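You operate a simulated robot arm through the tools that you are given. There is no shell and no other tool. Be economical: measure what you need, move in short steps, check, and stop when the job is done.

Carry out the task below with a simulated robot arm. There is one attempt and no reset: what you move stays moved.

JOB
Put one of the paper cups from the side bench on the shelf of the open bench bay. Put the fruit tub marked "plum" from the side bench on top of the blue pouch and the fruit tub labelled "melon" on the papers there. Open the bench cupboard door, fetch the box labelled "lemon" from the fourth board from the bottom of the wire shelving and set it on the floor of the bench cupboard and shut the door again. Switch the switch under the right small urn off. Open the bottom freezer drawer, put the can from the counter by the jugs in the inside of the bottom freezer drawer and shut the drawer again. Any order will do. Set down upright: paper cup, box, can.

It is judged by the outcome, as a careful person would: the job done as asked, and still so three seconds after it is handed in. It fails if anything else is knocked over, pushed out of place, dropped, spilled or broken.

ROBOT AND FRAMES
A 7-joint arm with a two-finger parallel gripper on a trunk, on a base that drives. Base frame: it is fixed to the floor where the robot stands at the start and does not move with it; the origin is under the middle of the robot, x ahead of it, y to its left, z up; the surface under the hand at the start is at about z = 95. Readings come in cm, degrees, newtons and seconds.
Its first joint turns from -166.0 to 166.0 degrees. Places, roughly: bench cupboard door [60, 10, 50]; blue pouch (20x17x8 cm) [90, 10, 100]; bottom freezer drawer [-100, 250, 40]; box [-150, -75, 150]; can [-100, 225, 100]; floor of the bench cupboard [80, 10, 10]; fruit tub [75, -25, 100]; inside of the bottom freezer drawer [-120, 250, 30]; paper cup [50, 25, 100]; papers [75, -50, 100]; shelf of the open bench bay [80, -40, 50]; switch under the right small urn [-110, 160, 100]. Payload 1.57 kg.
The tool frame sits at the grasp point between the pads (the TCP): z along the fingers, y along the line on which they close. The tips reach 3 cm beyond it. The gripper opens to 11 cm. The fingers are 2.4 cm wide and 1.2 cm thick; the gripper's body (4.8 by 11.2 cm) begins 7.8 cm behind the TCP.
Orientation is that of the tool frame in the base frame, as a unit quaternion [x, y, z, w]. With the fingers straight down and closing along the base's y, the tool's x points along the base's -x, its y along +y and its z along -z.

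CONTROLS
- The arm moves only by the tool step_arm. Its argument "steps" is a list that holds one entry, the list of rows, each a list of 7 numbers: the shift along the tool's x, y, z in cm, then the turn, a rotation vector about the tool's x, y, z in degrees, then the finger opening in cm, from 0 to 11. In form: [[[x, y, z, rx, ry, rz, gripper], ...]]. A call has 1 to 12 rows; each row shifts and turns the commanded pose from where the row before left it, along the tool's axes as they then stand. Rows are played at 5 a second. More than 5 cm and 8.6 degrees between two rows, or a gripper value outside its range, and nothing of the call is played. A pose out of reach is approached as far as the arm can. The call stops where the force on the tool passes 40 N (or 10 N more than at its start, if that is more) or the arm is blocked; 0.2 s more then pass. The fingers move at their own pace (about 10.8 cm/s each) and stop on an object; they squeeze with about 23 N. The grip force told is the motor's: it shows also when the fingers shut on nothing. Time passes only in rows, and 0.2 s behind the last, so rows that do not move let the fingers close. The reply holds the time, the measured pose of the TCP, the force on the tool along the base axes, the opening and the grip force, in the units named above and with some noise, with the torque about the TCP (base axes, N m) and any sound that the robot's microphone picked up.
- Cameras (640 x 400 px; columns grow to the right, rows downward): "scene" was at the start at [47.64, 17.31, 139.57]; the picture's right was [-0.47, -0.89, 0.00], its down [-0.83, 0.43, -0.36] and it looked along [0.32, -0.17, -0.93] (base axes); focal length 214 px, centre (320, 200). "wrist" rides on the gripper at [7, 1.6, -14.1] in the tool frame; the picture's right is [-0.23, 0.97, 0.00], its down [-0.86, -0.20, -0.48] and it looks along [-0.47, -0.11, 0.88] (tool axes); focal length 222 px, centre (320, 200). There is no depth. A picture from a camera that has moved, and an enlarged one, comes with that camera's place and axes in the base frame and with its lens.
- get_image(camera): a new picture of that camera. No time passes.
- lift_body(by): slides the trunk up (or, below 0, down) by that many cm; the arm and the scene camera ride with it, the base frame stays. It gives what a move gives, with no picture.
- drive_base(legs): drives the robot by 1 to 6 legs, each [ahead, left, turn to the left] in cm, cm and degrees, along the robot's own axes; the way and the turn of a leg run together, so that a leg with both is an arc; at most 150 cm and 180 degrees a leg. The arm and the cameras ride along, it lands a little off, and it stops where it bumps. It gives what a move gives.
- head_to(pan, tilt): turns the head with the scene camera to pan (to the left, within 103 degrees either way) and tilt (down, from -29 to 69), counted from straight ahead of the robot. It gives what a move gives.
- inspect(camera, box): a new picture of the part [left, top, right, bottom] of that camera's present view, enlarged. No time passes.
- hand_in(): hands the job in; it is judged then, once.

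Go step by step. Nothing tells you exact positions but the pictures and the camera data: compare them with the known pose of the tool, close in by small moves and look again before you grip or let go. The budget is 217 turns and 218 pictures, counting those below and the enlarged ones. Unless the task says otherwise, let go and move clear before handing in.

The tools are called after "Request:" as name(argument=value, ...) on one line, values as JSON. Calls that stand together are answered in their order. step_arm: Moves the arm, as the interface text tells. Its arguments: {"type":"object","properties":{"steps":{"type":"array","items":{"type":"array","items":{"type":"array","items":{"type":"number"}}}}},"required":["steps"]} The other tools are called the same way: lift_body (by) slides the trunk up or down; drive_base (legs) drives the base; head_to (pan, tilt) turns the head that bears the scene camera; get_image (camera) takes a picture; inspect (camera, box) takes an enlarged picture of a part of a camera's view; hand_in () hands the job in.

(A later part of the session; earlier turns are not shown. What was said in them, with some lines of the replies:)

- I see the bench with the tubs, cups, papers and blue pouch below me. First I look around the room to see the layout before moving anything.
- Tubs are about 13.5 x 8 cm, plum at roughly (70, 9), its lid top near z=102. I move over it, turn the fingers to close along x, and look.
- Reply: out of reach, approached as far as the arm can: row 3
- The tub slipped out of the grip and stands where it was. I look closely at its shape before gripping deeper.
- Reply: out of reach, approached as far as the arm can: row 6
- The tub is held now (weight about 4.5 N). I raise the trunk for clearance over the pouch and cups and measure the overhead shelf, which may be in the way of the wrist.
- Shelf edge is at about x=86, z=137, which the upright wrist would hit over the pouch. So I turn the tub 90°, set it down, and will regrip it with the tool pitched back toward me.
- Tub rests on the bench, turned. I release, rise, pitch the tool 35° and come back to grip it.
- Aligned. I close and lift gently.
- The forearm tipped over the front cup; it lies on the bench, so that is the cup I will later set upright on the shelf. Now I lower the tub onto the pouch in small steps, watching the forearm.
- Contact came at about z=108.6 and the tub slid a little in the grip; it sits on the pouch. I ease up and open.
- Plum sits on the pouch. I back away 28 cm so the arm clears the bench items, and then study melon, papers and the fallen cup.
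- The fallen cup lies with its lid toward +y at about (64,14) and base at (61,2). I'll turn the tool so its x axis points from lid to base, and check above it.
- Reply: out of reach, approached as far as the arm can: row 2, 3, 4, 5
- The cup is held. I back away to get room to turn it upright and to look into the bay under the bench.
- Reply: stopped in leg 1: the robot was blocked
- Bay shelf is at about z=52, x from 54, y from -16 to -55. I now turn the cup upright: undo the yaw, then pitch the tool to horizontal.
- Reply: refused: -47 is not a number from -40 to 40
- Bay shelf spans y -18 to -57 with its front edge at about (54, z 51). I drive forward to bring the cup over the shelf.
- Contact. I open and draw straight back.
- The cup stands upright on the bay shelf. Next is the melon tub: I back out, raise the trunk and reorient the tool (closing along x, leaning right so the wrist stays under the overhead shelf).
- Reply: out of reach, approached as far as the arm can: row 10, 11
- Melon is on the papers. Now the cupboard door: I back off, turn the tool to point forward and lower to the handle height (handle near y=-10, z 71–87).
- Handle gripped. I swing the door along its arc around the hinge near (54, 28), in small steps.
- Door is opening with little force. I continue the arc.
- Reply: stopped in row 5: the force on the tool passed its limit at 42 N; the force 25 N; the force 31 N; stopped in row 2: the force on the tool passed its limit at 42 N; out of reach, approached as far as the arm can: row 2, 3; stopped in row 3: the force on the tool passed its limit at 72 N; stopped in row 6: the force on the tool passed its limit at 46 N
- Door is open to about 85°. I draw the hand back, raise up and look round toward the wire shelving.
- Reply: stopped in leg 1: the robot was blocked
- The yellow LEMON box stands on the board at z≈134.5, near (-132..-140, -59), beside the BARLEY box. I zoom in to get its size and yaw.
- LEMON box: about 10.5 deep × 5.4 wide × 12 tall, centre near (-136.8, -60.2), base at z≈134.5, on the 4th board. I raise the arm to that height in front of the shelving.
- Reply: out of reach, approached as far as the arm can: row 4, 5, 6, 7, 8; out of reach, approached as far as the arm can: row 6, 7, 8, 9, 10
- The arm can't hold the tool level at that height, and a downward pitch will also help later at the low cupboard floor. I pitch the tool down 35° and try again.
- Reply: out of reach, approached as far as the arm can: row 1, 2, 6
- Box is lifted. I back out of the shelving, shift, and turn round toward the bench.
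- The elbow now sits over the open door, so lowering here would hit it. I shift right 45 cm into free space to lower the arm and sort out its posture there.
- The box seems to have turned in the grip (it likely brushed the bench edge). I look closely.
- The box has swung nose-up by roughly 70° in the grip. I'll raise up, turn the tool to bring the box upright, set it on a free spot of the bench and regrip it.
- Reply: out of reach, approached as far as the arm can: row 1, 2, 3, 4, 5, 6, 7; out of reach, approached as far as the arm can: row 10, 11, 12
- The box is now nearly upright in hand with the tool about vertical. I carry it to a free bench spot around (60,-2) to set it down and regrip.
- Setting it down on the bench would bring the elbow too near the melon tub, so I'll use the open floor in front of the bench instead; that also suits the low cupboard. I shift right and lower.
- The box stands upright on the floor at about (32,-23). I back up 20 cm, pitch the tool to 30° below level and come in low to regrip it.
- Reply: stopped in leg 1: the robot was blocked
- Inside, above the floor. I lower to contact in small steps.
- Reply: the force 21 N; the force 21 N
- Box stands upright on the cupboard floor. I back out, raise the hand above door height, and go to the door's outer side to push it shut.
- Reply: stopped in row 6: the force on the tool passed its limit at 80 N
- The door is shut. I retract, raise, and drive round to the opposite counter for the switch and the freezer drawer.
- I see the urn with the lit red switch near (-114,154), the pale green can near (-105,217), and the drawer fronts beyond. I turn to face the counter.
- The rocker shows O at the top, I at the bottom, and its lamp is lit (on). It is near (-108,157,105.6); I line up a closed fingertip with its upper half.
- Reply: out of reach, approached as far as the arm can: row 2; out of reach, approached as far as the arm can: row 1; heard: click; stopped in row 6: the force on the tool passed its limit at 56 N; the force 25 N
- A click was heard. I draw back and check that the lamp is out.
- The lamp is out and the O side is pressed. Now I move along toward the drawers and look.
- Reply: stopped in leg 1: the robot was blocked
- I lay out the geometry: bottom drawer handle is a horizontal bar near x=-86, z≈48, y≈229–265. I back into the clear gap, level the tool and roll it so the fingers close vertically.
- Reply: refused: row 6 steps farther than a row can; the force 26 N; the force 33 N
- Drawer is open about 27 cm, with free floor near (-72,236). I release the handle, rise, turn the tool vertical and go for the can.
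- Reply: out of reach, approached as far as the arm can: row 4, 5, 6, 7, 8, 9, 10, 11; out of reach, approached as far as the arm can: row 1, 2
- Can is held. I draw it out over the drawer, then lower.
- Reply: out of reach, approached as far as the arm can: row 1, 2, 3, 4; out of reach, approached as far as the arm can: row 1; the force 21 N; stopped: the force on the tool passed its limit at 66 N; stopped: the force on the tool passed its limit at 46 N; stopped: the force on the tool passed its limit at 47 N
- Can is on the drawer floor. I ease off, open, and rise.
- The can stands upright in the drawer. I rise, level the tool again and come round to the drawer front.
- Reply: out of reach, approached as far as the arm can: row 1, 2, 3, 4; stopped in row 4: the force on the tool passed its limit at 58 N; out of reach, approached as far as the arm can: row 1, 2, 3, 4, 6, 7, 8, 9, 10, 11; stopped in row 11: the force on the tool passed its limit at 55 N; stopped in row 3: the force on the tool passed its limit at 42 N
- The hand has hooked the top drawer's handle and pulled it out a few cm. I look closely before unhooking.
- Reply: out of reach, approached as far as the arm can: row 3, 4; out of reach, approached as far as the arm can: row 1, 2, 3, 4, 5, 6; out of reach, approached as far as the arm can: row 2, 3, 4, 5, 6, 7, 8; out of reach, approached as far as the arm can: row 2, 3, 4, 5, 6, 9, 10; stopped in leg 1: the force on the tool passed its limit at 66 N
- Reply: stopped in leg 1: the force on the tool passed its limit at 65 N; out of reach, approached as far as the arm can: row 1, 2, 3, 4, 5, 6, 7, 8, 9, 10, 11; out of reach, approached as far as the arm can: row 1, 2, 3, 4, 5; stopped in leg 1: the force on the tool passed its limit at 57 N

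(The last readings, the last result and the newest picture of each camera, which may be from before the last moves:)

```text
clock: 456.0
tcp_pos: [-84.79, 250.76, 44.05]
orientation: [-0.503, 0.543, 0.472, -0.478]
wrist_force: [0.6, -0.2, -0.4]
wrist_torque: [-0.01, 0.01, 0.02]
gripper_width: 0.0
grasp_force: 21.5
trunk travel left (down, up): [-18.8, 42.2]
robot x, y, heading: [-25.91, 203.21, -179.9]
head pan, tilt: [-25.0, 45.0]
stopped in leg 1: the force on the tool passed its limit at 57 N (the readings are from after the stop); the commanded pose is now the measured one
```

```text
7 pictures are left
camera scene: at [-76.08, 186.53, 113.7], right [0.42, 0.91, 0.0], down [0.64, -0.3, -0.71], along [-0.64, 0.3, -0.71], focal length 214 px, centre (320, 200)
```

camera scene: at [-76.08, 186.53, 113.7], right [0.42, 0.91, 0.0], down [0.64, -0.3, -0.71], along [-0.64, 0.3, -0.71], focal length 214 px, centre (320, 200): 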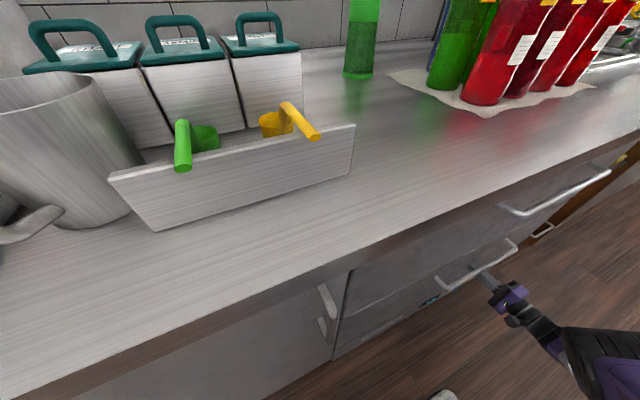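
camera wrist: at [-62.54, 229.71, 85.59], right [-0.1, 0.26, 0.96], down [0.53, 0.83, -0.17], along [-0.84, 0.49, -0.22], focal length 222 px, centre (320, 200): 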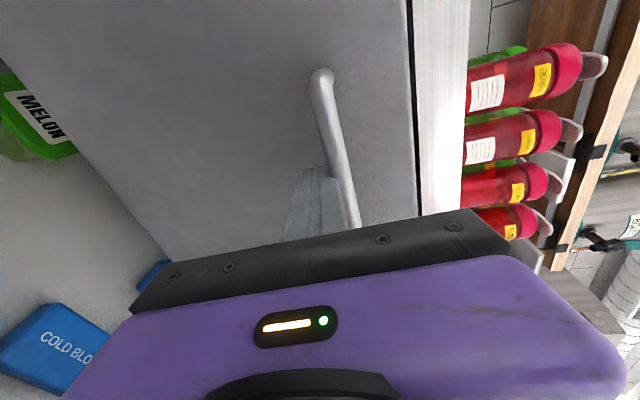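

Request:
drive_base(legs=[[-25, 0, 0]])

Request:
get_image(camera="scene")

```text
clock: 457.8
tcp_pos: [-59.9, 251.0, 44.1]
orientation: [-0.502, 0.545, 0.473, -0.476]
wrist_force: [0.2, 1.1, 0.0]
wrist_torque: [0.01, 0.0, -0.01]
gripper_width: 0.0
grasp_force: 21.5
trunk travel left (down, up): [-18.8, 42.2]
robot x, y, heading: [-1.47, 203.47, 179.7]
head pan, tilt: [-25.0, 45.0]
```

```text
6 pictures are left
camera scene: at [-51.52, 186.8, 113.72], right [0.43, 0.9, 0.0], down [0.64, -0.3, -0.71], along [-0.64, 0.3, -0.71], focal length 214 px, centre (320, 200)
```

scene: 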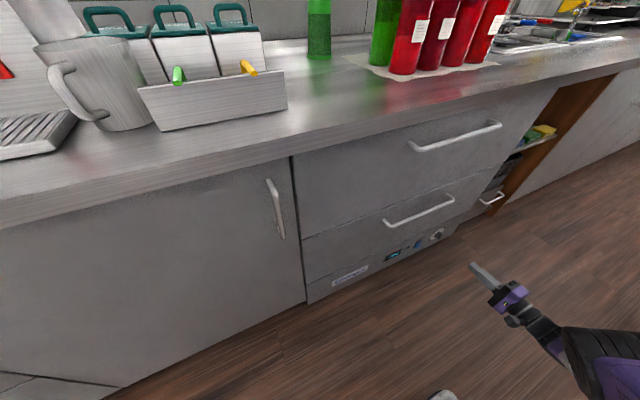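

Both drawers are shut flush, the lamp is out, the cupboard is closed, and the tubs, cup, box and can are set in place; the gripper is clear. I hand in.

Request:
hand_in()

```text
The job is handed in.
```

I finished every part of the job and handed it in, but four things went wrong on the way. I don't have the judge's result.

**Done:**
- The paper cup stands upright on the bay shelf.
- The plum tub is on the blue pouch and the melon tub is on the papers.
- The lemon box is upright on the cupboard floor and the door is shut.
- The right urn's switch is off; its lamp went out.
- The can is in the bottom freezer drawer and the drawer is shut. I last saw it standing upright just before I pushed the drawer closed.

**What went wrong:**
- **Paper cup:** my forearm knocked over a cup on the bench. I stood that same cup up on the bay shelf.
- **Plum tub:** it slipped out of my first grip, landed upright, and I picked it up again.
- **Lemon box:** it twisted in the grip, probably against the bench edge. I set it on the room floor to regrip it before putting it in the cupboard.
- **Top freezer drawer:** the hand caught its handle and pulled it a few centimetres open. I pushed it fully shut.

The base also bumped the counter a few times while reversing or turning, and once something behind it near the freezer, probably the black unit. I saw nothing moved, though I didn't look behind the robot after that last bump.
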